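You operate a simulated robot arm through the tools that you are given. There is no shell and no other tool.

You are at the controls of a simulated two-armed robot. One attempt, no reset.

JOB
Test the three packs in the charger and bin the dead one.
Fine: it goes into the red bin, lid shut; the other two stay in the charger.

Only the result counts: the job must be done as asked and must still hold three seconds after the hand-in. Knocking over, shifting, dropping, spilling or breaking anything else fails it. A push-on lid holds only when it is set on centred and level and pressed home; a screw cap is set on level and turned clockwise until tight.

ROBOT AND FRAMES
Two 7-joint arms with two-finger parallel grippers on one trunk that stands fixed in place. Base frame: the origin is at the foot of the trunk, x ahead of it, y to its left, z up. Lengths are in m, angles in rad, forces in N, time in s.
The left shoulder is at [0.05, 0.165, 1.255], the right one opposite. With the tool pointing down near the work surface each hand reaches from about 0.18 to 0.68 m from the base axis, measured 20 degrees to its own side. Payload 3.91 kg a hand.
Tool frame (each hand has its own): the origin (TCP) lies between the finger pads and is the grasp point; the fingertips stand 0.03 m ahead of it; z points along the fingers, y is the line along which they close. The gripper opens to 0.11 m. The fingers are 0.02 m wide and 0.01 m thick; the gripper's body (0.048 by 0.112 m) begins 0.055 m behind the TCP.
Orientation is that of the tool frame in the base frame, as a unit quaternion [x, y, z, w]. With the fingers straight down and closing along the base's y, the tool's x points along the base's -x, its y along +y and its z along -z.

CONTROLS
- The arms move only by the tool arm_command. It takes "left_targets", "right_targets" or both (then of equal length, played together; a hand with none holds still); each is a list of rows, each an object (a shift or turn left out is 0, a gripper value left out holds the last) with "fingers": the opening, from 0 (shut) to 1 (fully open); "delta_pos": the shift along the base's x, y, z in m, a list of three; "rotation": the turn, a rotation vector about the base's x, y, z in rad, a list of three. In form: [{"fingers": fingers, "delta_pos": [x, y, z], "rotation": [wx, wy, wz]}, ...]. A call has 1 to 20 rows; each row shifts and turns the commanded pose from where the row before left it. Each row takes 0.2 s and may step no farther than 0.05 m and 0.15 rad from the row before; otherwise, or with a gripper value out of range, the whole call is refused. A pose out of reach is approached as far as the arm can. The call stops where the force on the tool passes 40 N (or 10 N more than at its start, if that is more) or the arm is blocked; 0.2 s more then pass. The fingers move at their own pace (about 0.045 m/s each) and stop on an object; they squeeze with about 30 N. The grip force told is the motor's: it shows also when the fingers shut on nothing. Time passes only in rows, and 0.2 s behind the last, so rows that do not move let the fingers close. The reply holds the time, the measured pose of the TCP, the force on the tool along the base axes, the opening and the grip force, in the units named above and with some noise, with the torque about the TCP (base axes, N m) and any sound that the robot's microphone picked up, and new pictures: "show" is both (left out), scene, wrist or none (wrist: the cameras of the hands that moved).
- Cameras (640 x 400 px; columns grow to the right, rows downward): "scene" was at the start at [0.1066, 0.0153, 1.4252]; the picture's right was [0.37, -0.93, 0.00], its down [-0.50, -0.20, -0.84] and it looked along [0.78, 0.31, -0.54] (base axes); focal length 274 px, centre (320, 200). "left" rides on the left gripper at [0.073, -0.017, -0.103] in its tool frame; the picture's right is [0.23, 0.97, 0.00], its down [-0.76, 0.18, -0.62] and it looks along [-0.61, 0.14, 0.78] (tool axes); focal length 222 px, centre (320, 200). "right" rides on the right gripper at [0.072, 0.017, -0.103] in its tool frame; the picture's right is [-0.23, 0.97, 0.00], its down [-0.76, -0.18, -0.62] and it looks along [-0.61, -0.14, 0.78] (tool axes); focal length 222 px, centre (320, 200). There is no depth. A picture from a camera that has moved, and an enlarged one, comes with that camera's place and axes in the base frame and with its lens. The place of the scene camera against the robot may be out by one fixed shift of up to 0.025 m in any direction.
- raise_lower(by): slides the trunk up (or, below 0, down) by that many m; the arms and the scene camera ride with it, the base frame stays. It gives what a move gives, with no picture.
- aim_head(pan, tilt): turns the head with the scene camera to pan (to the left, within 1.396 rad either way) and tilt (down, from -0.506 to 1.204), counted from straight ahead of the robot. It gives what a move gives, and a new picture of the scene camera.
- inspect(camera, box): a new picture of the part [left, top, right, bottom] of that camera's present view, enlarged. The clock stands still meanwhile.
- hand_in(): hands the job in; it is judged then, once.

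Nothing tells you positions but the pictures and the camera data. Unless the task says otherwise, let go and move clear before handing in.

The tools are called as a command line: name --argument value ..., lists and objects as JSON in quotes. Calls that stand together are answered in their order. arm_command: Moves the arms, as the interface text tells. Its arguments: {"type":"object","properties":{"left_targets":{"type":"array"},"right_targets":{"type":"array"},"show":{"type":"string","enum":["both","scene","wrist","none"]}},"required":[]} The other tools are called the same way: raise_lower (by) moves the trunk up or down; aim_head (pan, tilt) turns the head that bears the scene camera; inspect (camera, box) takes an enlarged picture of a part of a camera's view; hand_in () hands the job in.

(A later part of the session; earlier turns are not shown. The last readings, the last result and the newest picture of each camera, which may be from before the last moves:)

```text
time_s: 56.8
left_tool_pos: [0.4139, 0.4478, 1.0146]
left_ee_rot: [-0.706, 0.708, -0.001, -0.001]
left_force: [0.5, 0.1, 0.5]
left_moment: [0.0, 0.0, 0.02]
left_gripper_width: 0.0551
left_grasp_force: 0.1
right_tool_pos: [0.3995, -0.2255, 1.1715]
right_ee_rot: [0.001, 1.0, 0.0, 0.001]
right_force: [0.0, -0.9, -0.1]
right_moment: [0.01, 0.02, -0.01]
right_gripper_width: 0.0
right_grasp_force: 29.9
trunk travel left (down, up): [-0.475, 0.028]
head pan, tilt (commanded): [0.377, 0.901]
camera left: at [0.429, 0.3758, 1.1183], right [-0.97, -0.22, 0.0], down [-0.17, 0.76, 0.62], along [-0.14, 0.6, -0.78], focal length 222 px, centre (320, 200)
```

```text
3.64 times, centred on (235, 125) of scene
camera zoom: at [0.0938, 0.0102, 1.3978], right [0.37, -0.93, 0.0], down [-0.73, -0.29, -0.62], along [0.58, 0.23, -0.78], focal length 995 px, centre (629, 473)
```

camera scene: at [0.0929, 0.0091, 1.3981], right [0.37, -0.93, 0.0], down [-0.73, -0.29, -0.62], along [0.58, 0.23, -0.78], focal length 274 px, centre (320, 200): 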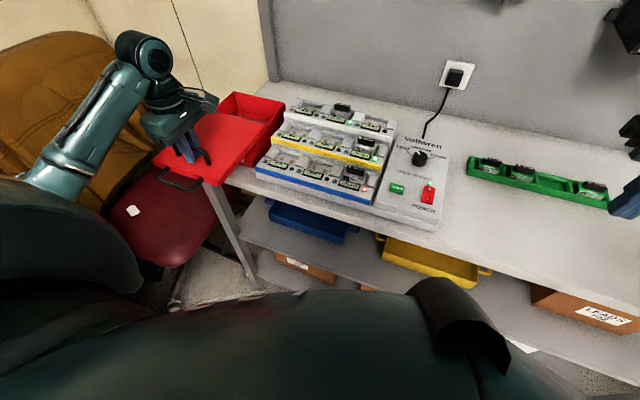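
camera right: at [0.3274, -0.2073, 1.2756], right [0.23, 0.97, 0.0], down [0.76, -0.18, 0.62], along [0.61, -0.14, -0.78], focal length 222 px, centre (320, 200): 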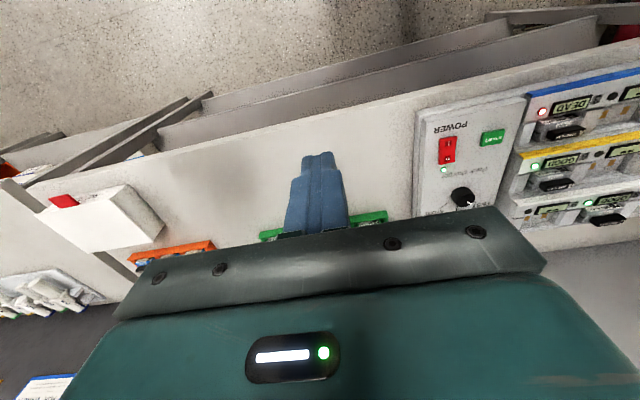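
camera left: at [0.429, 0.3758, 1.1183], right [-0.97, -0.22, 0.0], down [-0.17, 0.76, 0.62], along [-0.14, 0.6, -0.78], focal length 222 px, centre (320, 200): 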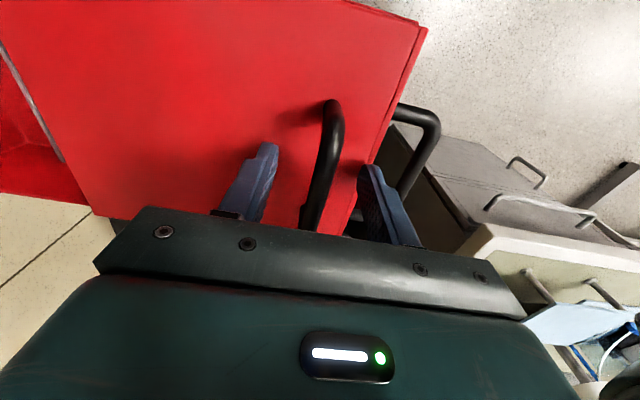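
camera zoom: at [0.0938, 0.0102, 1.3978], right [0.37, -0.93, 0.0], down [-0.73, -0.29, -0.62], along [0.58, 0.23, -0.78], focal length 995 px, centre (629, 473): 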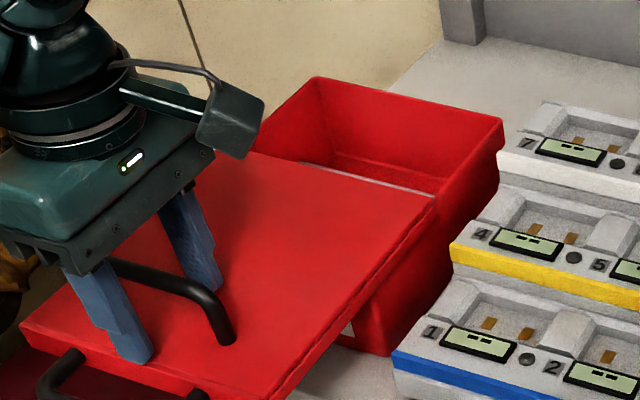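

The lid stays open on its own. Next, the left hand goes up and over to bay 3 for a close look at pack A.

arm_command --left_targets '[{"delta_pos": [0, 0, 0.04]}, {"delta_pos": [0, 0, 0.04]}, {"delta_pos": [0, 0, 0.03]}, {"delta_pos": [0.003, -0.028, 0], "rotation": [0, 0, -0.143]}, {"delta_pos": [0.003, -0.028, 0], "rotation": [0, 0, -0.143]}, {"delta_pos": [0.003, -0.028, 0], "rotation": [0, 0, -0.143]}, {"delta_pos": [0.003, -0.028, 0], "rotation": [0, 0, -0.143]}, {"delta_pos": [0.003, -0.028, 0], "rotation": [0, 0, -0.143]}, {"delta_pos": [0.003, -0.028, 0], "rotation": [0, 0, -0.143]}, {"delta_pos": [0.003, -0.028, 0], "rotation": [0, 0, -0.143]}, {"delta_pos": [0.003, -0.028, 0], "rotation": [0, 0, -0.143]}, {"delta_pos": [0.003, -0.028, 0], "rotation": [0, 0, -0.143]}, {"delta_pos": [0.003, -0.028, 0], "rotation": [0, 0, -0.143]}, {"delta_pos": [0.003, -0.028, 0], "rotation": [0, 0, -0.141]}, {"delta_pos": [0, 0, 0], "fingers": 1}, {}]' --show "both"

inspect --camera "left" --box '[210, 60, 450, 220]'

inspect --camera "scene" --box '[300, 130, 400, 220]'

```text
time_s: 60.2
left_tool_pos: [0.4459, 0.1415, 1.1269]
left_ee_rot: [0.001, 1.0, 0.001, -0.002]
left_force: [0.2, 0.8, 0.9]
left_moment: [-0.01, 0.02, -0.01]
left_gripper_width: 0.1078
left_grasp_force: 0.1
right_tool_pos: [0.3992, -0.2253, 1.1711]
right_ee_rot: [0.002, 1.0, 0.001, 0.001]
right_force: [-0.2, 0.2, -0.5]
right_moment: [0.03, -0.01, 0.0]
right_gripper_width: 0.0
right_grasp_force: 29.9
trunk travel left (down, up): [-0.475, 0.028]
head pan, tilt (commanded): [0.377, 0.901]
camera scene: at [0.0939, 0.01, 1.3978], right [0.37, -0.93, 0.0], down [-0.73, -0.29, -0.62], along [0.58, 0.23, -0.78], focal length 274 px, centre (320, 200)
camera left: at [0.3728, 0.1245, 1.2292], right [-0.22, 0.97, 0.0], down [0.76, 0.17, 0.62], along [0.6, 0.14, -0.78], focal length 222 px, centre (320, 200)
```

scene: 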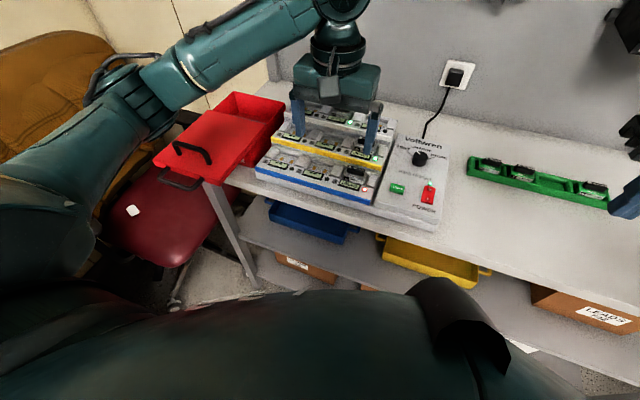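
left: 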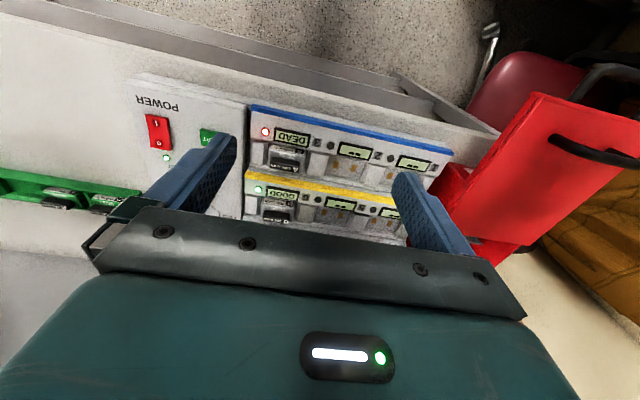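

```text
2.50 times, centred on (330, 140) of left
camera zoom: at [0.3728, 0.1245, 1.2292], right [-0.22, 0.97, 0.0], down [0.76, 0.17, 0.62], along [0.6, 0.14, -0.78], focal length 555 px, centre (295, 350)
```

zoom: 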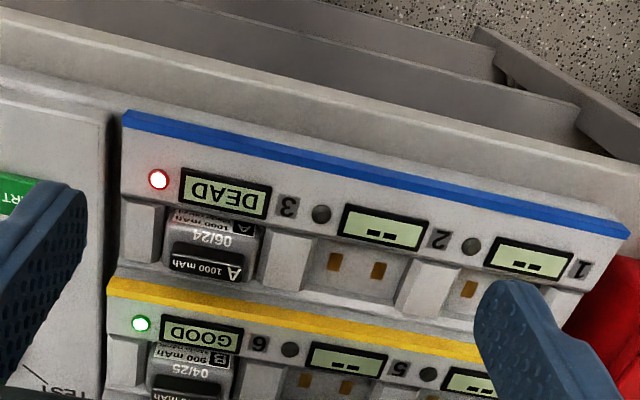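

```text
4.44 times, centred on (350, 175) of scene
camera zoom: at [0.0939, 0.01, 1.3978], right [0.37, -0.93, 0.0], down [-0.73, -0.29, -0.62], along [0.58, 0.23, -0.78], focal length 1216 px, centre (187, 311)
```

zoom: 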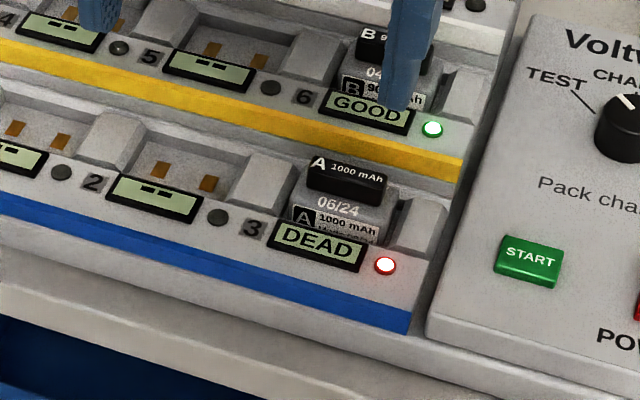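

Pack A has a black grip tab on top at about (0.531, 0.112, 0.960). I'll come lower for precise measurement of the tab and its surroundings.

arm_command --left_targets '[{"delta_pos": [0.01, -0.01, -0.03]}, {"delta_pos": [0.01, -0.01, -0.03]}, {"delta_pos": [0.0, -0.005, -0.015]}, {}]' --show "wrist"

inspect --camera "left" --box '[230, 70, 390, 210]'

inspect --camera "scene" --box '[325, 150, 385, 210]'

```text
time_s: 61.2
left_tool_pos: [0.4661, 0.1164, 1.0491]
left_ee_rot: [0.001, 1.0, 0.001, -0.002]
left_force: [-0.4, -0.5, -0.8]
left_moment: [0.0, 0.01, -0.01]
left_gripper_width: 0.1098
left_grasp_force: 0.0
right_tool_pos: [0.3995, -0.2248, 1.1709]
right_ee_rot: [0.001, 1.0, 0.001, 0.001]
right_force: [0.7, -0.4, -1.0]
right_moment: [-0.04, 0.02, 0.02]
right_gripper_width: 0.0
right_grasp_force: 30.3
trunk travel left (down, up): [-0.475, 0.028]
head pan, tilt (commanded): [0.377, 0.901]
camera left: at [0.3937, 0.1, 1.1531], right [-0.22, 0.97, 0.0], down [0.76, 0.18, 0.62], along [0.6, 0.14, -0.78], focal length 222 px, centre (320, 200)
```

left: 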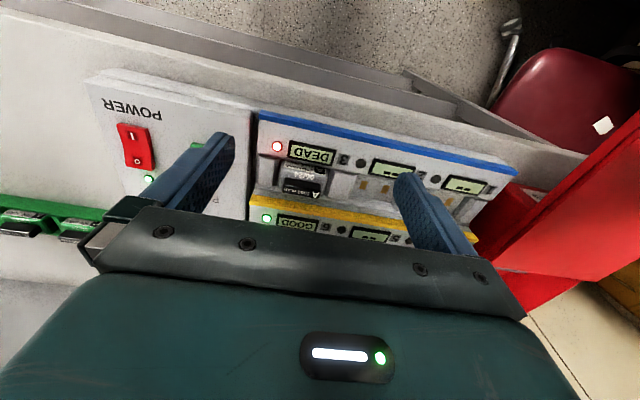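

```text
2.86 times, centred on (310, 140) of left
camera zoom: at [0.3937, 0.1, 1.1531], right [-0.22, 0.97, 0.0], down [0.76, 0.18, 0.62], along [0.6, 0.14, -0.78], focal length 635 px, centre (349, 371)
```

zoom: 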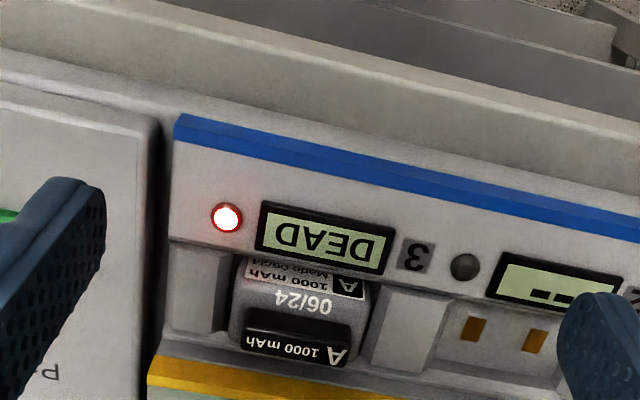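

```text
6.67 times, centred on (355, 180) of scene
camera zoom: at [0.0937, 0.0102, 1.3978], right [0.37, -0.93, 0.0], down [-0.73, -0.29, -0.62], along [0.58, 0.23, -0.78], focal length 1824 px, centre (87, 333)
```

zoom: 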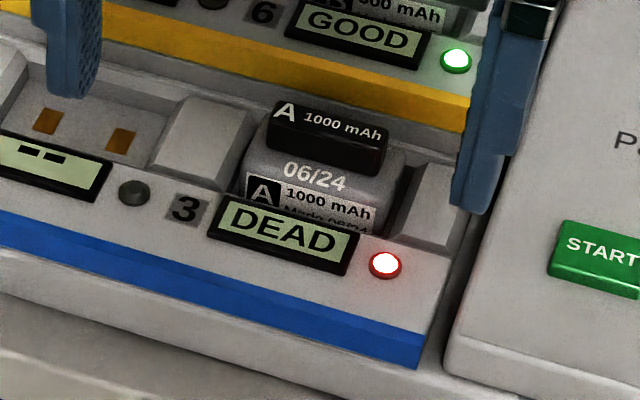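

Pack A's tab top is at about (0.532, 0.1125, ~0.965), it is about 39 mm wide in y, and it stands above the bay walls. I'll hover over it with the fingers straddling in y and verify centring.

arm_command --left_targets '[{"delta_pos": [0.02, -0.001, 0.0], "fingers": 0.65}, {"delta_pos": [0.025, -0.002, -0.005]}, {"delta_pos": [0.02, -0.001, -0.015]}, {"delta_pos": [0.0, 0, -0.012]}, {}]' --show "both"

inspect --camera "left" --box '[220, 100, 420, 220]'

inspect --camera "scene" --box '[310, 130, 390, 210]'

```text
time_s: 62.4
left_tool_pos: [0.534, 0.1113, 1.0165]
left_ee_rot: [0.0, 1.0, 0.0, -0.002]
left_force: [1.0, -0.2, -0.2]
left_moment: [0.03, 0.03, 0.01]
left_gripper_width: 0.0717
left_grasp_force: 0.0
right_tool_pos: [0.3993, -0.2251, 1.172]
right_ee_rot: [0.002, 1.0, 0.001, 0.0]
right_force: [-0.4, -0.5, 0.1]
right_moment: [0.03, 0.03, 0.01]
right_gripper_width: 0.0
right_grasp_force: 30.8
trunk travel left (down, up): [-0.475, 0.028]
head pan, tilt (commanded): [0.377, 0.901]
camera scene: at [0.0938, 0.0101, 1.3978], right [0.37, -0.93, 0.0], down [-0.73, -0.29, -0.62], along [0.58, 0.23, -0.78], focal length 274 px, centre (320, 200)
camera left: at [0.4603, 0.0936, 1.1201], right [-0.22, 0.97, 0.0], down [0.76, 0.18, 0.62], along [0.6, 0.14, -0.78], focal length 222 px, centre (320, 200)
```

scene: 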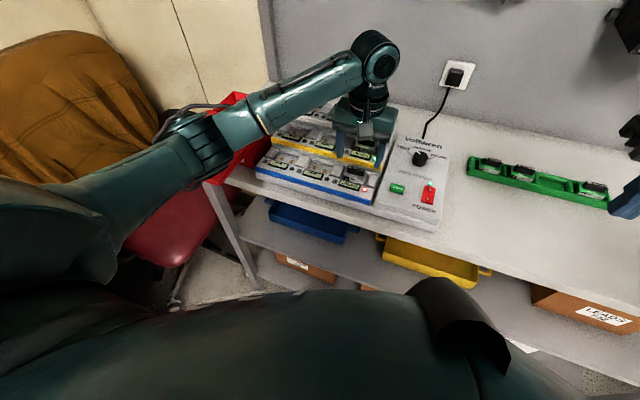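
left: 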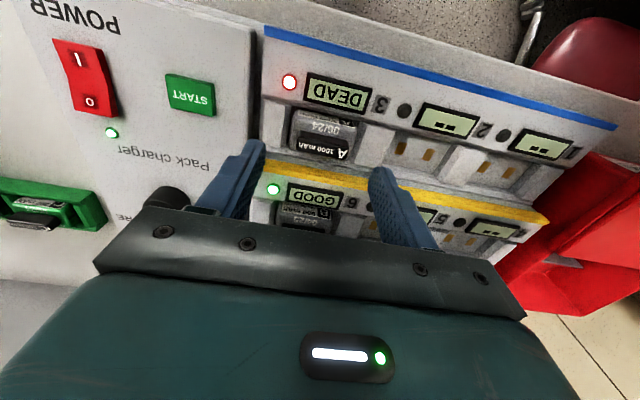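

```text
3.20 times, centred on (320, 160) of left
camera zoom: at [0.4603, 0.0936, 1.1201], right [-0.22, 0.97, 0.0], down [0.76, 0.18, 0.62], along [0.6, 0.14, -0.78], focal length 711 px, centre (320, 328)
```

zoom: 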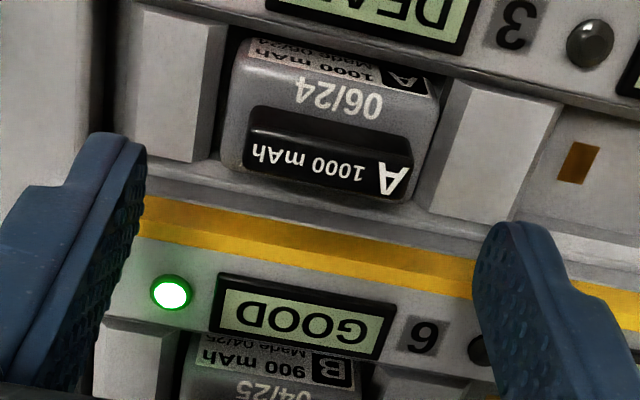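

```text
5.00 times, centred on (350, 170) of scene
camera zoom: at [0.0938, 0.0101, 1.3978], right [0.37, -0.93, 0.0], down [-0.73, -0.29, -0.62], along [0.58, 0.23, -0.78], focal length 1368 px, centre (170, 350)
```

zoom: 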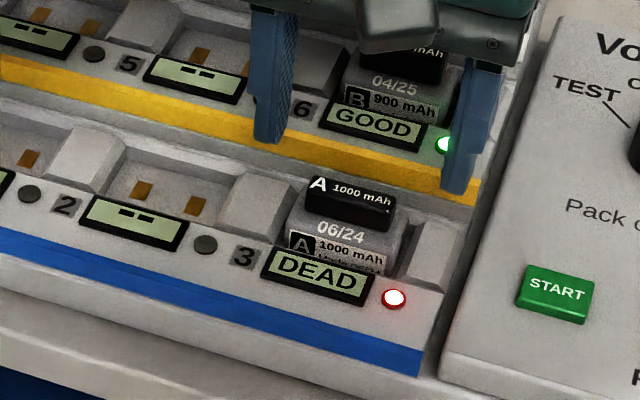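

The tab is now precise: x 0.526–0.536, y 0.0935–0.132, with its top at 0.967 and the body and walls at about 0.943. I'll centre at (0.529, 0.1128) and descend until the fingertips are beside the tab.

arm_command --left_targets '[{"delta_pos": [-0.005, 0.0015, -0.01], "fingers": 0.55}, {"delta_pos": [0, 0, -0.012]}, {"delta_pos": [0, 0, -0.008]}, {"delta_pos": [0, 0, -0.005]}, {}]' --show "wrist"

inspect --camera "left" --box '[220, 100, 420, 220]'

inspect --camera "scene" --box '[310, 130, 390, 210]'

```text
time_s: 63.6
left_tool_pos: [0.5278, 0.1123, 0.984]
left_ee_rot: [0.001, 1.0, 0.001, -0.002]
left_force: [0.0, -0.2, 0.2]
left_moment: [-0.01, 0.01, -0.02]
left_gripper_width: 0.0605
left_grasp_force: 0.1
right_tool_pos: [0.3993, -0.2256, 1.1708]
right_ee_rot: [0.002, 1.0, 0.001, 0.001]
right_force: [-0.2, 0.0, -0.5]
right_moment: [-0.01, 0.0, 0.0]
right_gripper_width: 0.0001
right_grasp_force: 30.0
trunk travel left (down, up): [-0.475, 0.028]
head pan, tilt (commanded): [0.377, 0.901]
camera left: at [0.4546, 0.0951, 1.0871], right [-0.23, 0.97, 0.0], down [0.76, 0.18, 0.62], along [0.6, 0.14, -0.78], focal length 222 px, centre (320, 200)
```

left: 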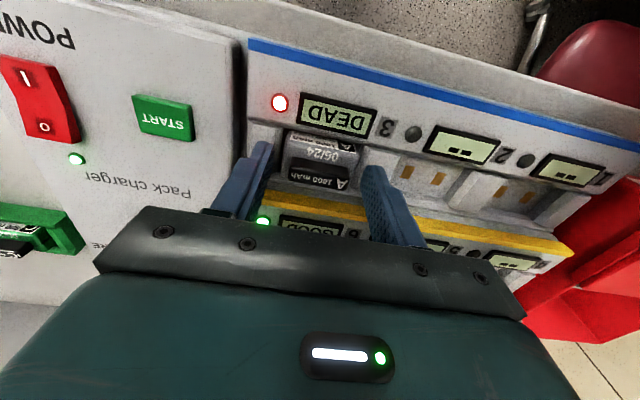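

```text
3.20 times, centred on (320, 160) of left
camera zoom: at [0.4546, 0.0951, 1.0871], right [-0.23, 0.97, 0.0], down [0.76, 0.18, 0.62], along [0.6, 0.14, -0.78], focal length 711 px, centre (320, 328)
```

zoom: 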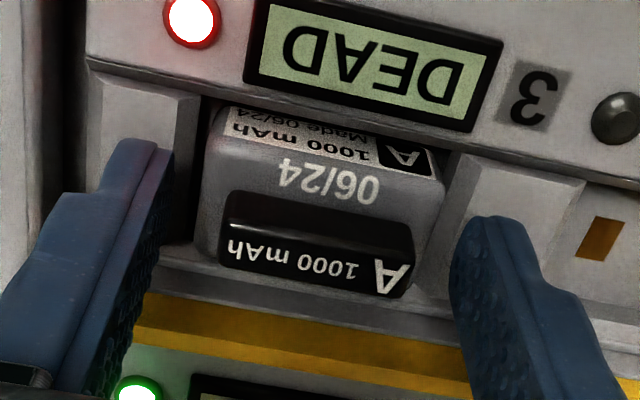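

```text
5.00 times, centred on (350, 170) of scene
camera zoom: at [0.0938, 0.0102, 1.3978], right [0.37, -0.93, 0.0], down [-0.73, -0.29, -0.62], along [0.58, 0.23, -0.78], focal length 1368 px, centre (170, 350)
```

zoom: 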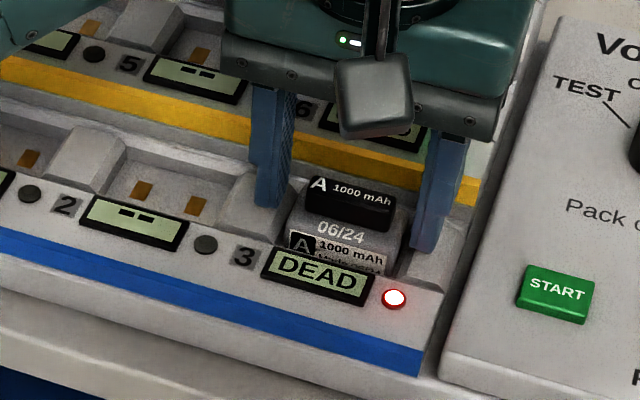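

The hand is centred on the tab. I'll descend 5 mm more and close gently on the tab ends.

arm_command --left_targets '[{"delta_pos": [0.001, 0, -0.003]}, {"delta_pos": [0, 0, -0.002]}, {"fingers": 0.4}, {"fingers": 0.3}, {"fingers": 0.2}, {"fingers": 0.2}]' --show "wrist"

inspect --camera "left" --box '[220, 100, 420, 220]'

```text
time_s: 65.0
left_tool_pos: [0.5283, 0.1128, 0.9775]
left_ee_rot: [0.002, 1.0, 0.0, -0.001]
left_force: [0.3, 0.3, 0.5]
left_moment: [-0.02, 0.01, 0.01]
left_gripper_width: 0.0514
left_grasp_force: 30.2
right_tool_pos: [0.3993, -0.2254, 1.1716]
right_ee_rot: [0.002, 1.0, 0.001, 0.001]
right_force: [0.4, -0.3, 0.0]
right_moment: [0.05, -0.02, 0.0]
right_gripper_width: 0.0002
right_grasp_force: 29.5
trunk travel left (down, up): [-0.475, 0.028]
head pan, tilt (commanded): [0.377, 0.901]
camera left: at [0.4544, 0.0951, 1.0814], right [-0.22, 0.97, 0.0], down [0.76, 0.18, 0.62], along [0.6, 0.14, -0.78], focal length 222 px, centre (320, 200)
```

left: 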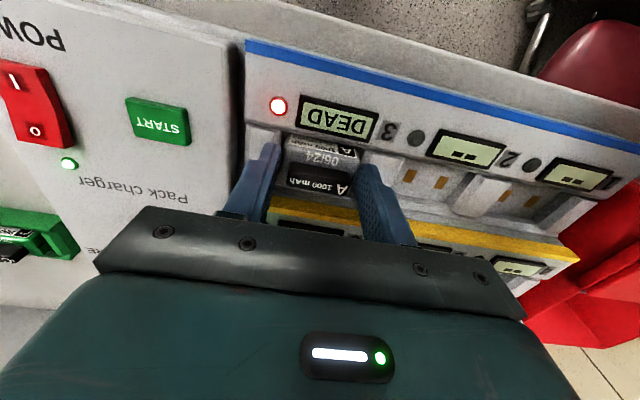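

```text
3.20 times, centred on (320, 160) of left
camera zoom: at [0.4544, 0.0951, 1.0814], right [-0.22, 0.97, 0.0], down [0.76, 0.18, 0.62], along [0.6, 0.14, -0.78], focal length 711 px, centre (320, 328)
```

zoom: 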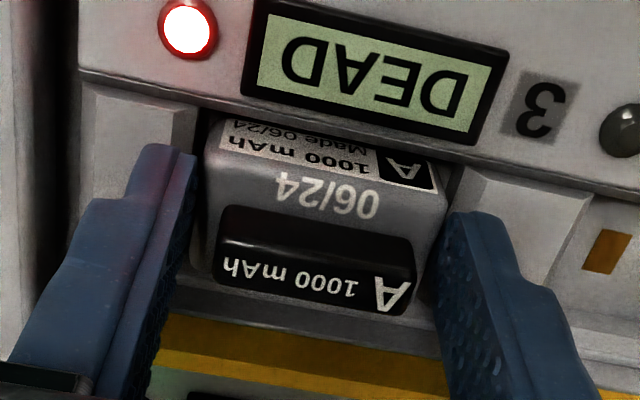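

The fingers have stopped at 51 mm, so they're holding the pack body's upper sides with balanced force. I'll lift slowly and watch.

arm_command --left_targets '[{"fingers": 0.1}, {"delta_pos": [0, 0, 0.003], "fingers": 0.1}, {"delta_pos": [0, 0, 0.004]}, {"delta_pos": [0, 0, 0.005]}]' --show "wrist"

inspect --camera "left" --box '[220, 100, 420, 220]'

inspect --camera "scene" --box '[310, 130, 390, 210]'

```text
time_s: 66.0
left_tool_pos: [0.5276, 0.1125, 0.9891]
left_ee_rot: [0.001, 1.0, 0.001, -0.001]
left_force: [0.1, 0.0, -1.9]
left_moment: [0.04, -0.01, 0.02]
left_gripper_width: 0.0514
left_grasp_force: 29.8
right_tool_pos: [0.3989, -0.2247, 1.1717]
right_ee_rot: [0.002, 1.0, 0.001, 0.001]
right_force: [0.0, 0.1, -0.1]
right_moment: [0.02, 0.0, -0.03]
right_gripper_width: 0.0001
right_grasp_force: 30.6
trunk travel left (down, up): [-0.475, 0.028]
head pan, tilt (commanded): [0.377, 0.901]
camera left: at [0.4541, 0.0955, 1.0937], right [-0.22, 0.97, 0.0], down [0.76, 0.18, 0.62], along [0.6, 0.14, -0.78], focal length 222 px, centre (320, 200)
```

left: 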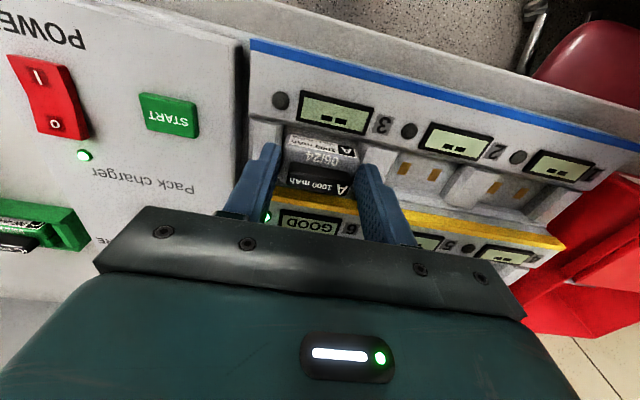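

```text
3.20 times, centred on (320, 160) of left
camera zoom: at [0.4541, 0.0955, 1.0937], right [-0.22, 0.97, 0.0], down [0.76, 0.18, 0.62], along [0.6, 0.14, -0.78], focal length 711 px, centre (320, 328)
```

zoom: 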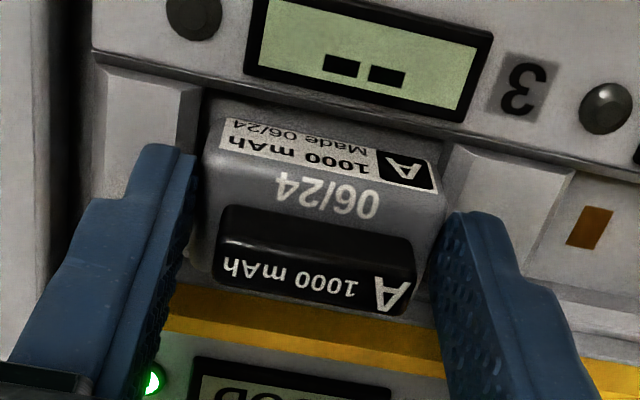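

```text
5.00 times, centred on (350, 170) of scene
camera zoom: at [0.0939, 0.0102, 1.3978], right [0.37, -0.93, 0.0], down [-0.73, -0.29, -0.62], along [0.58, 0.23, -0.78], focal length 1368 px, centre (170, 350)
```

zoom: 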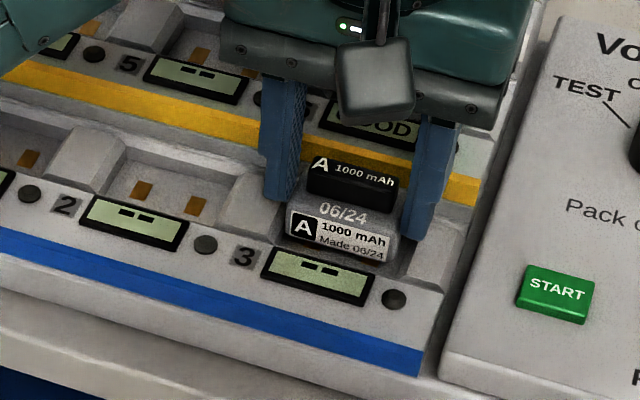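

The pack is firmly in the grip and rising (bay 3's display went to "--"). I'll lift it clear and carry it over toward the bin opening.

arm_command --left_targets '[{"delta_pos": [0, 0, 0.015]}, {"delta_pos": [0, 0, 0.02]}, {"delta_pos": [0, 0, 0.025]}, {"delta_pos": [0, 0, 0.025]}, {"delta_pos": [0, 0, 0.025]}, {"delta_pos": [0, 0.02, 0.01]}, {"delta_pos": [0, 0.03, 0]}, {"delta_pos": [0, 0.03, 0]}, {"delta_pos": [0, 0.035, 0]}, {"delta_pos": [0, 0.035, 0]}, {"delta_pos": [0, 0.035, 0]}, {"delta_pos": [0, 0.035, 0]}, {"delta_pos": [0, 0.035, 0]}, {"delta_pos": [0, 0.03, 0]}, {"delta_pos": [0, 0.0325, 0]}, {}]' --show "both"

inspect --camera "left" --box '[160, 60, 480, 240]'

```text
time_s: 69.4
left_tool_pos: [0.5285, 0.431, 1.1094]
left_ee_rot: [0.001, 1.0, 0.0, -0.002]
left_force: [0.0, -0.2, -1.1]
left_moment: [0.05, 0.02, 0.02]
left_gripper_width: 0.0516
left_grasp_force: 29.4
right_tool_pos: [0.3992, -0.224, 1.171]
right_ee_rot: [0.001, 1.0, 0.001, 0.001]
right_force: [-0.7, -0.4, -0.6]
right_moment: [0.01, 0.04, 0.01]
right_gripper_width: 0.0
right_grasp_force: 30.0
trunk travel left (down, up): [-0.475, 0.028]
head pan, tilt (commanded): [0.377, 0.901]
camera scene: at [0.0939, 0.01, 1.3978], right [0.37, -0.93, 0.0], down [-0.73, -0.29, -0.62], along [0.58, 0.23, -0.78], focal length 274 px, centre (320, 200)
camera left: at [0.4554, 0.4151, 1.2125], right [-0.22, 0.97, 0.0], down [0.76, 0.18, 0.62], along [0.6, 0.14, -0.78], focal length 222 px, centre (320, 200)
```

scene: 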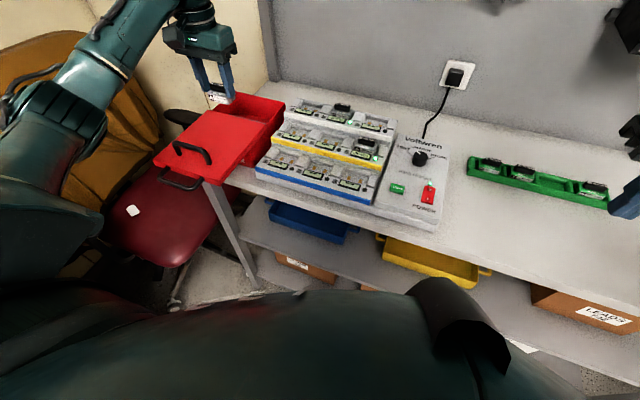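
left: 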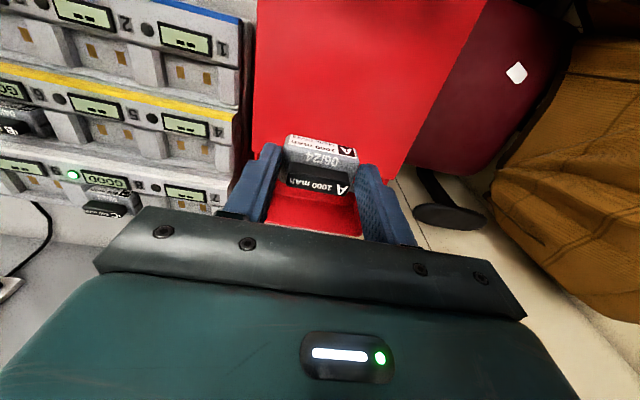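

```text
2.00 times, centred on (320, 150) of left
camera zoom: at [0.4554, 0.4151, 1.2125], right [-0.22, 0.97, 0.0], down [0.76, 0.18, 0.62], along [0.6, 0.14, -0.78], focal length 444 px, centre (320, 300)
```

zoom: 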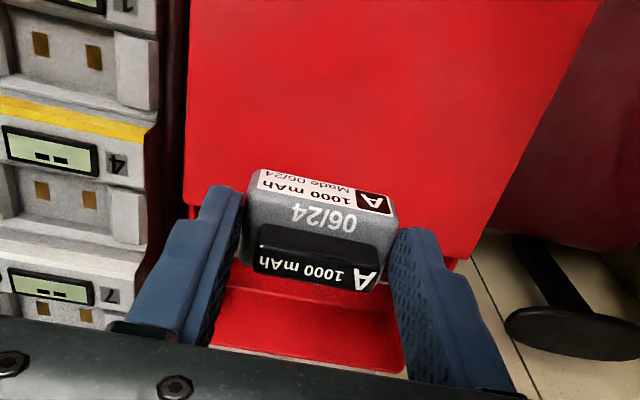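

The pack is over the bin, and the lid's rear edge is confirmed at x≈0.588. I'll tilt the hand forward 0.5 rad while moving to x≈0.635, above the opening.

arm_command --left_targets '[{"delta_pos": [0.02, 0, 0], "rotation": [0, -0.125, 0]}, {"delta_pos": [0.025, 0, 0], "rotation": [0, -0.125, 0]}, {"delta_pos": [0.03, 0.002, 0], "rotation": [0, -0.125, 0]}, {"delta_pos": [0.03, 0.002, 0], "rotation": [0, -0.125, 0]}, {}]' --show "both"

inspect --camera "left" --box '[160, 60, 480, 240]'

inspect --camera "scene" --box '[150, 40, 310, 190]'

```text
time_s: 70.6
left_tool_pos: [0.6308, 0.4342, 1.1093]
left_ee_rot: [0.002, 0.969, 0.001, 0.246]
left_force: [-0.5, -1.3, -1.6]
left_moment: [0.02, 0.04, -0.01]
left_gripper_width: 0.0515
left_grasp_force: 30.0
right_tool_pos: [0.3991, -0.2251, 1.1722]
right_ee_rot: [0.002, 1.0, 0.001, 0.001]
right_force: [-0.6, 0.7, -0.1]
right_moment: [0.01, 0.0, -0.01]
right_gripper_width: 0.0
right_grasp_force: 30.2
trunk travel left (down, up): [-0.475, 0.028]
head pan, tilt (commanded): [0.377, 0.901]
camera scene: at [0.0937, 0.0103, 1.3978], right [0.37, -0.93, 0.0], down [-0.73, -0.29, -0.62], along [0.58, 0.23, -0.78], focal length 274 px, centre (320, 200)
camera left: at [0.5174, 0.4172, 1.166], right [-0.2, 0.97, -0.11], down [0.37, 0.18, 0.91], along [0.91, 0.14, -0.4], focal length 222 px, centre (320, 200)
```

scene: 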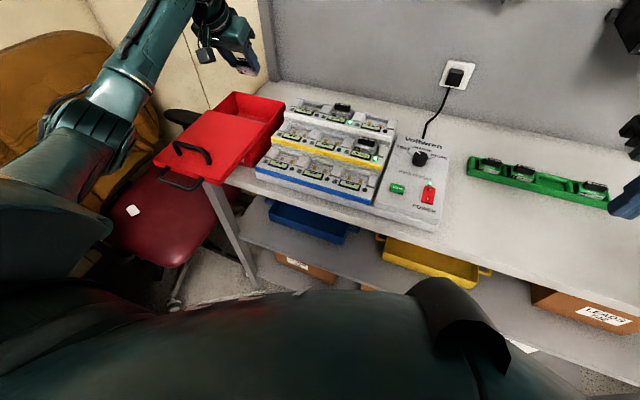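
left: 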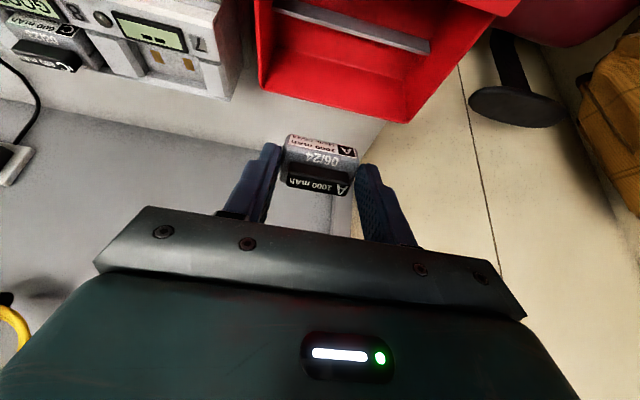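

```text
2.00 times, centred on (320, 150) of left
camera zoom: at [0.5174, 0.4172, 1.166], right [-0.2, 0.97, -0.11], down [0.37, 0.18, 0.91], along [0.91, 0.14, -0.4], focal length 444 px, centre (320, 300)
```

zoom: 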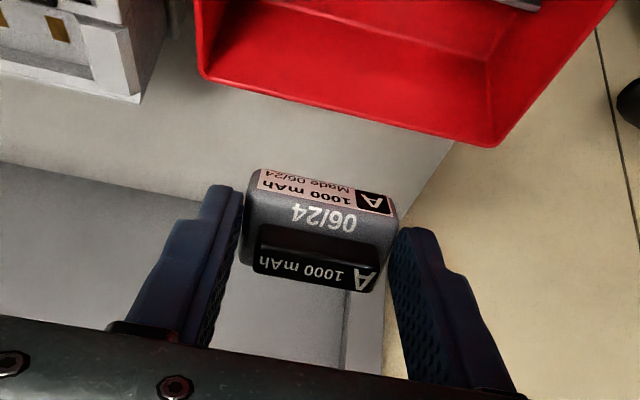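

```text
2.67 times, centred on (230, 115) of scene
camera zoom: at [0.0937, 0.0103, 1.3978], right [0.37, -0.93, 0.0], down [-0.73, -0.29, -0.62], along [0.58, 0.23, -0.78], focal length 730 px, centre (560, 427)
```

zoom: 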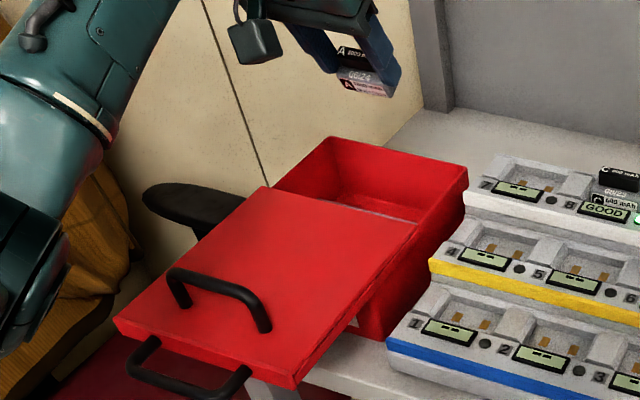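

The opening spans x 0.588–0.697 and y 0.372–0.535, and the pack is well centred. I'll lower it into the bin.

arm_command --left_targets '[{"delta_pos": [0.002, 0.002, -0.03]}, {"delta_pos": [0.001, 0.002, -0.03]}, {"delta_pos": [0, 0.001, -0.03]}, {"delta_pos": [0, 0, -0.02]}, {"delta_pos": [0, 0, -0.015]}, {}]' --show "both"

inspect --camera "left" --box '[160, 40, 480, 240]'

inspect --camera "scene" --box '[150, 60, 310, 190]'

```text
time_s: 72.0
left_tool_pos: [0.6356, 0.4381, 0.9846]
left_ee_rot: [0.001, 0.969, 0.0, 0.245]
left_force: [-0.1, 0.1, -1.2]
left_moment: [-0.03, 0.03, -0.03]
left_gripper_width: 0.0514
left_grasp_force: 30.3
right_tool_pos: [0.399, -0.2241, 1.1701]
right_ee_rot: [0.002, 1.0, 0.0, 0.001]
right_force: [-0.8, 0.0, 0.1]
right_moment: [0.02, 0.01, -0.02]
right_gripper_width: 0.0
right_grasp_force: 29.6
trunk travel left (down, up): [-0.475, 0.028]
head pan, tilt (commanded): [0.377, 0.901]
camera scene: at [0.0939, 0.0102, 1.3978], right [0.37, -0.93, 0.0], down [-0.73, -0.29, -0.62], along [0.58, 0.23, -0.78], focal length 274 px, centre (320, 200)
camera left: at [0.5212, 0.421, 1.042], right [-0.2, 0.97, -0.11], down [0.37, 0.18, 0.91], along [0.91, 0.14, -0.4], focal length 222 px, centre (320, 200)
```

scene: 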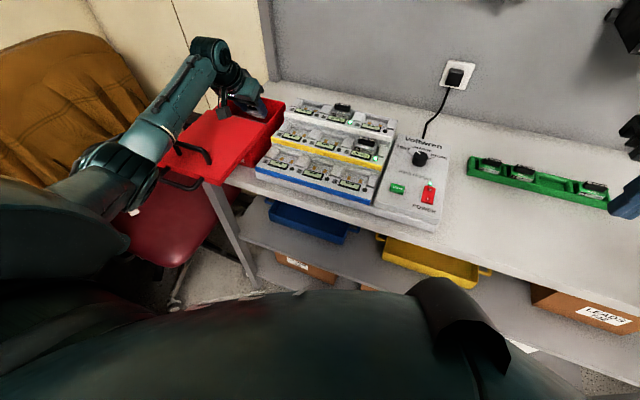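
left: 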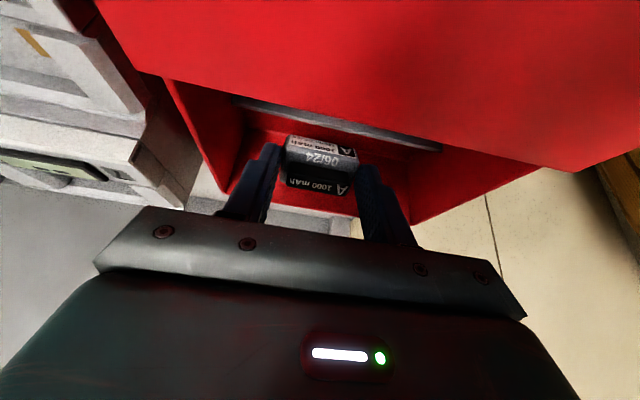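

```text
2.00 times, centred on (320, 140) of left
camera zoom: at [0.5212, 0.421, 1.042], right [-0.2, 0.97, -0.11], down [0.37, 0.18, 0.91], along [0.91, 0.14, -0.4], focal length 444 px, centre (320, 320)
```

zoom: 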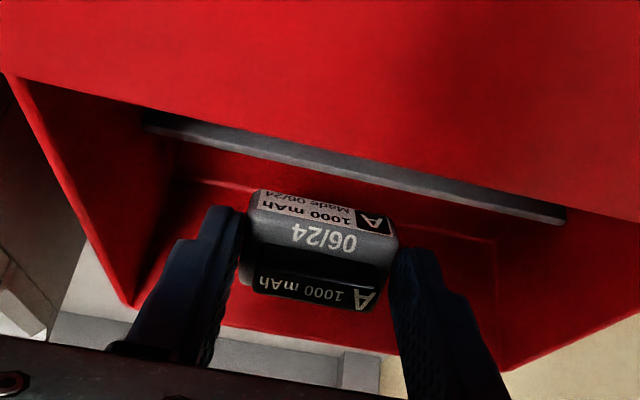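

```text
3.08 times, centred on (230, 125) of scene
camera zoom: at [0.0939, 0.0102, 1.3978], right [0.37, -0.93, 0.0], down [-0.73, -0.29, -0.62], along [0.58, 0.23, -0.78], focal length 842 px, centre (597, 431)
```

zoom: 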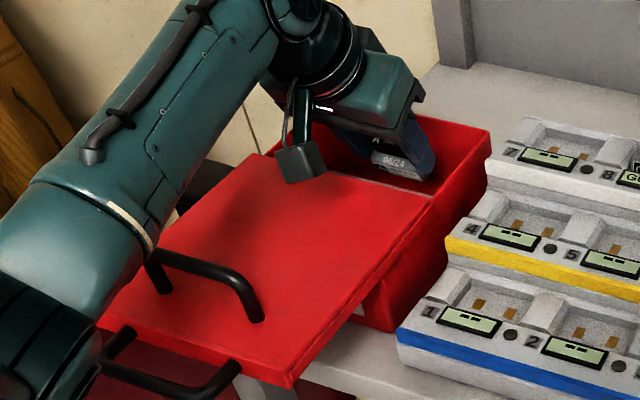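

The pack is inside the opening, beyond the lid's edge and a grey crossbar, with no contact forces. I'll lower it another centimetre and release.

arm_command --left_targets '[{"delta_pos": [0.001, 0, -0.006]}, {"delta_pos": [0.001, 0, -0.006]}, {}]' --show "none"

arm_command --left_targets '[{"fingers": 0.55}, {"fingers": 0.6}, {"fingers": 0.6}, {}]' --show "both"

inspect --camera "left" --box '[160, 40, 480, 240]'

```text
time_s: 72.8
left_tool_pos: [0.6381, 0.4396, 0.9734]
left_ee_rot: [0.002, 0.97, 0.0, 0.245]
left_force: [-0.8, 0.4, -1.5]
left_moment: [-0.01, 0.02, 0.01]
left_gripper_width: 0.0514
left_grasp_force: 30.2
right_tool_pos: [0.398, -0.2244, 1.1717]
right_ee_rot: [0.001, 1.0, 0.001, 0.0]
right_force: [0.6, 0.6, -0.1]
right_moment: [-0.01, -0.02, 0.01]
right_gripper_width: 0.0
right_grasp_force: 29.8
trunk travel left (down, up): [-0.475, 0.028]
head pan, tilt (commanded): [0.377, 0.901]
```

```text
time_s: 73.8
left_tool_pos: [0.6363, 0.4392, 0.9724]
left_ee_rot: [0.002, 0.97, -0.001, 0.245]
left_force: [0.9, 0.0, -0.3]
left_moment: [-0.02, -0.02, 0.0]
left_gripper_width: 0.0658
left_grasp_force: 0.0
right_tool_pos: [0.4, -0.225, 1.1717]
right_ee_rot: [0.002, 1.0, 0.001, 0.001]
right_force: [0.7, 0.4, 0.1]
right_moment: [-0.02, -0.01, 0.02]
right_gripper_width: 0.0002
right_grasp_force: 29.9
trunk travel left (down, up): [-0.475, 0.028]
head pan, tilt (commanded): [0.377, 0.901]
camera scene: at [0.0938, 0.0102, 1.3978], right [0.37, -0.93, 0.0], down [-0.73, -0.29, -0.62], along [0.58, 0.23, -0.78], focal length 274 px, centre (320, 200)
camera left: at [0.5238, 0.4219, 1.029], right [-0.2, 0.97, -0.11], down [0.37, 0.18, 0.91], along [0.91, 0.14, -0.4], focal length 222 px, centre (320, 200)
```

scene: 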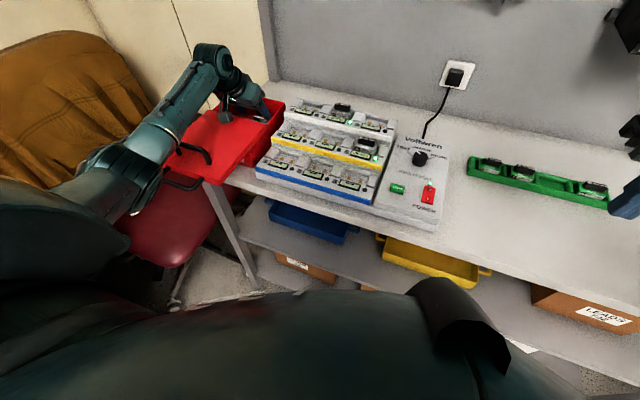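
left: 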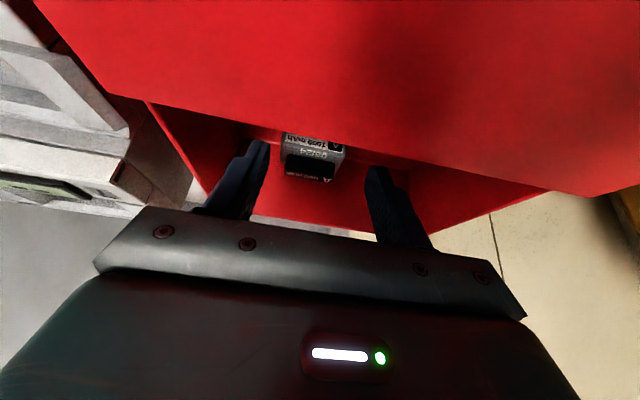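

```text
2.00 times, centred on (320, 140) of left
camera zoom: at [0.5238, 0.4219, 1.029], right [-0.2, 0.97, -0.11], down [0.37, 0.18, 0.91], along [0.91, 0.14, -0.4], focal length 444 px, centre (320, 320)
```

zoom: 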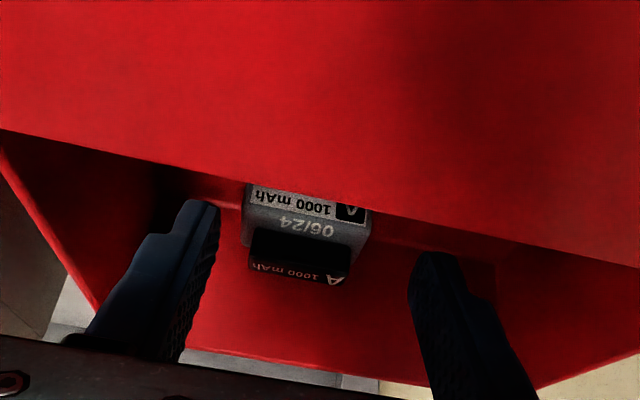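

The pack dropped into the bin and stands on its floor. I'll withdraw the hand upward and look into the bin to check it sits below the lid line.

arm_command --left_targets '[{"delta_pos": [-0.005, 0, 0.03]}, {"delta_pos": [-0.01, 0, 0.035]}, {"delta_pos": [-0.02, 0, 0.035]}, {"delta_pos": [-0.03, 0, 0.02], "rotation": [0, 0.1, 0]}, {"delta_pos": [-0.03, 0, 0.01], "rotation": [0, 0.1, 0]}, {"delta_pos": [-0.02, 0, 0.0], "rotation": [0, 0.1, 0]}, {}]' --show "both"

inspect --camera "left" --box '[200, 60, 440, 220]'

inspect --camera "scene" --box '[200, 70, 300, 150]'

```text
time_s: 75.4
left_tool_pos: [0.525, 0.4402, 1.1038]
left_ee_rot: [0.001, 0.995, 0.002, 0.097]
left_force: [0.0, 0.2, -0.3]
left_moment: [-0.02, 0.04, 0.02]
left_gripper_width: 0.0661
left_grasp_force: 0.1
right_tool_pos: [0.3991, -0.2252, 1.1697]
right_ee_rot: [0.002, 1.0, 0.001, 0.001]
right_force: [-0.4, -1.1, 0.1]
right_moment: [-0.04, 0.01, 0.01]
right_gripper_width: 0.0
right_grasp_force: 29.7
trunk travel left (down, up): [-0.475, 0.028]
head pan, tilt (commanded): [0.377, 0.901]
camera scene: at [0.0938, 0.0102, 1.3978], right [0.37, -0.93, 0.0], down [-0.73, -0.29, -0.62], along [0.58, 0.23, -0.78], focal length 274 px, centre (320, 200)
camera left: at [0.4317, 0.4243, 1.1915], right [-0.22, 0.97, -0.04], down [0.63, 0.18, 0.76], along [0.75, 0.14, -0.65], focal length 222 px, centre (320, 200)
```

scene: 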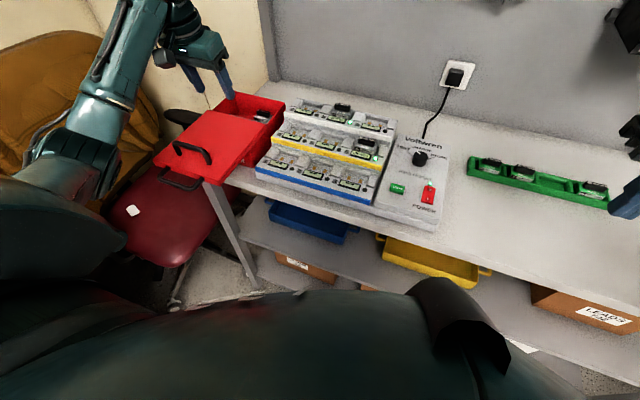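
left: 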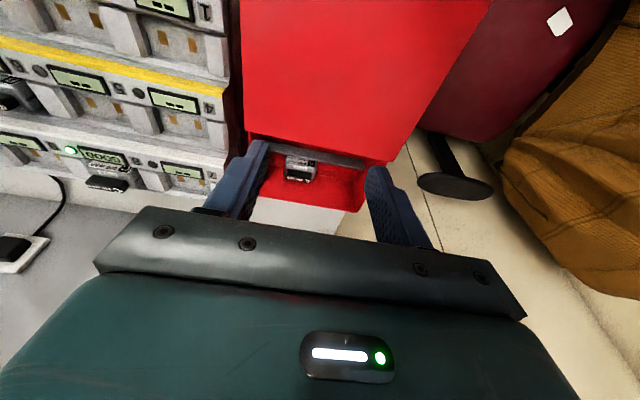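

```text
2.50 times, centred on (320, 140) of left
camera zoom: at [0.4317, 0.4243, 1.1915], right [-0.22, 0.97, -0.04], down [0.63, 0.18, 0.76], along [0.75, 0.14, -0.65], focal length 555 px, centre (320, 350)
```

zoom: 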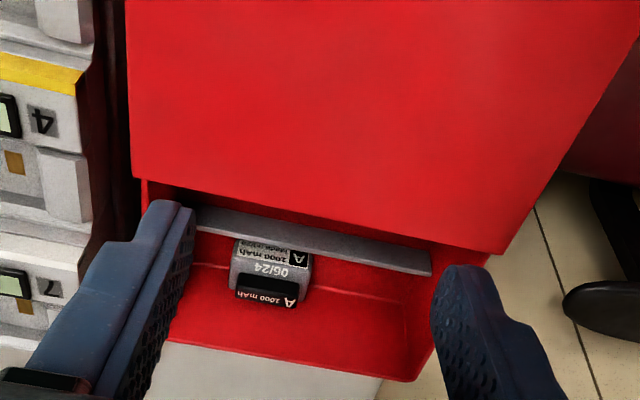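

```text
5.00 times, centred on (250, 110) of scene
camera zoom: at [0.0938, 0.0102, 1.3978], right [0.37, -0.93, 0.0], down [-0.73, -0.29, -0.62], along [0.58, 0.23, -0.78], focal length 1368 px, centre (670, 650)
```

zoom: 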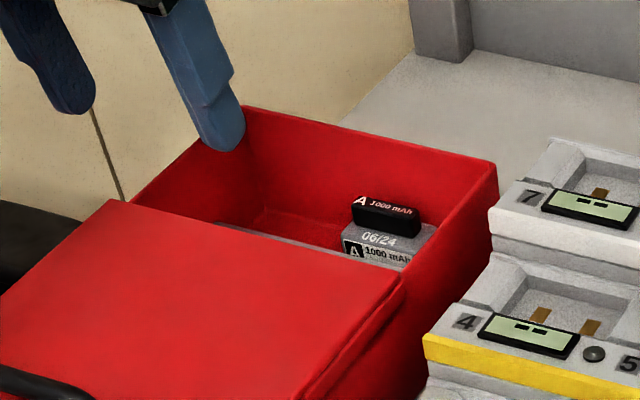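

Pack A stands in the rear of the bin with its tab top at about z 0.945, below the lid plane. Now I'll go back to the lid's top handle (bar now at x≈0.414) to slide the lid shut.

arm_command --left_targets '[{"delta_pos": [-0.02, 0, 0], "rotation": [0, 0.097, 0]}, {"delta_pos": [-0.02, 0.0, 0], "rotation": [0, 0.097, 0], "fingers": 0.5}, {"delta_pos": [-0.007, 0.001, 0], "rotation": [0, 0, 0.143]}, {"delta_pos": [-0.007, 0.001, 0], "rotation": [0, 0, 0.143]}, {"delta_pos": [-0.007, 0.001, 0], "rotation": [0, 0, 0.143]}, {"delta_pos": [-0.007, 0.001, 0], "rotation": [0, 0, 0.143]}, {"delta_pos": [-0.007, 0.001, 0], "rotation": [0, 0, 0.143]}, {"delta_pos": [-0.007, 0.001, 0], "rotation": [0, 0, 0.143]}, {"delta_pos": [-0.007, 0.001, 0], "rotation": [0, 0, 0.143]}, {"delta_pos": [-0.007, 0.0, 0], "rotation": [0, 0, 0.143]}, {"delta_pos": [-0.007, 0.0, 0], "rotation": [0, 0, 0.143]}, {"delta_pos": [-0.006, 0.0, 0], "rotation": [0, 0, 0.143]}, {"delta_pos": [-0.002, 0.0, 0], "rotation": [0, 0, 0.141]}, {}]' --show "both"

inspect --camera "left" --box '[220, 40, 440, 220]'

```text
time_s: 78.4
left_tool_pos: [0.4119, 0.4465, 1.1015]
left_ee_rot: [-0.707, 0.708, 0.001, 0.0]
left_force: [-1.1, 0.6, -0.2]
left_moment: [0.01, 0.01, -0.01]
left_gripper_width: 0.0552
left_grasp_force: 0.0
right_tool_pos: [0.3999, -0.225, 1.1713]
right_ee_rot: [0.002, 1.0, 0.001, 0.001]
right_force: [0.7, 1.1, -0.1]
right_moment: [-0.01, 0.0, -0.02]
right_gripper_width: 0.0
right_grasp_force: 29.8
trunk travel left (down, up): [-0.475, 0.028]
head pan, tilt (commanded): [0.377, 0.901]
camera scene: at [0.0938, 0.0102, 1.3978], right [0.37, -0.93, 0.0], down [-0.73, -0.29, -0.62], along [0.58, 0.23, -0.78], focal length 274 px, centre (320, 200)
camera left: at [0.4281, 0.3737, 1.2059], right [-0.97, -0.23, 0.0], down [-0.18, 0.76, 0.62], along [-0.14, 0.61, -0.78], focal length 222 px, centre (320, 200)
```

scene: 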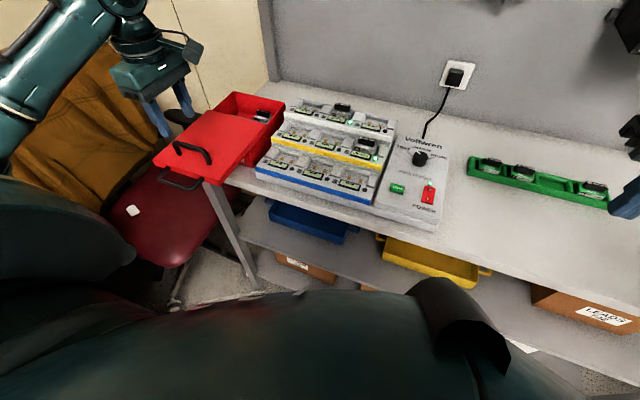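
left: 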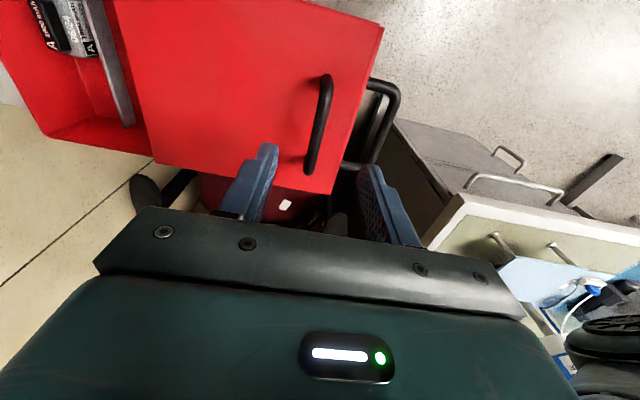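

```text
2.22 times, centred on (330, 130) of left
camera zoom: at [0.4281, 0.3737, 1.2059], right [-0.97, -0.23, 0.0], down [-0.18, 0.76, 0.62], along [-0.14, 0.61, -0.78], focal length 494 px, centre (298, 356)
```

zoom: 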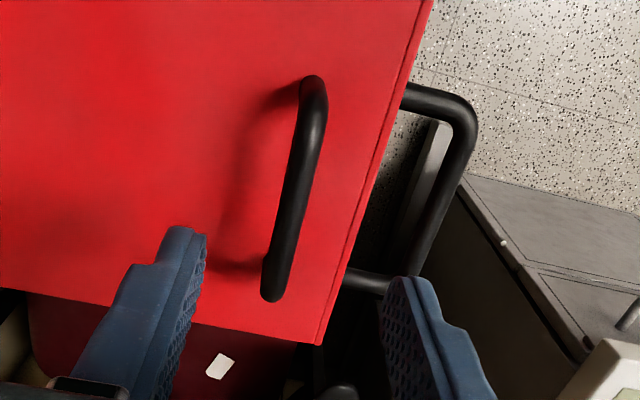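

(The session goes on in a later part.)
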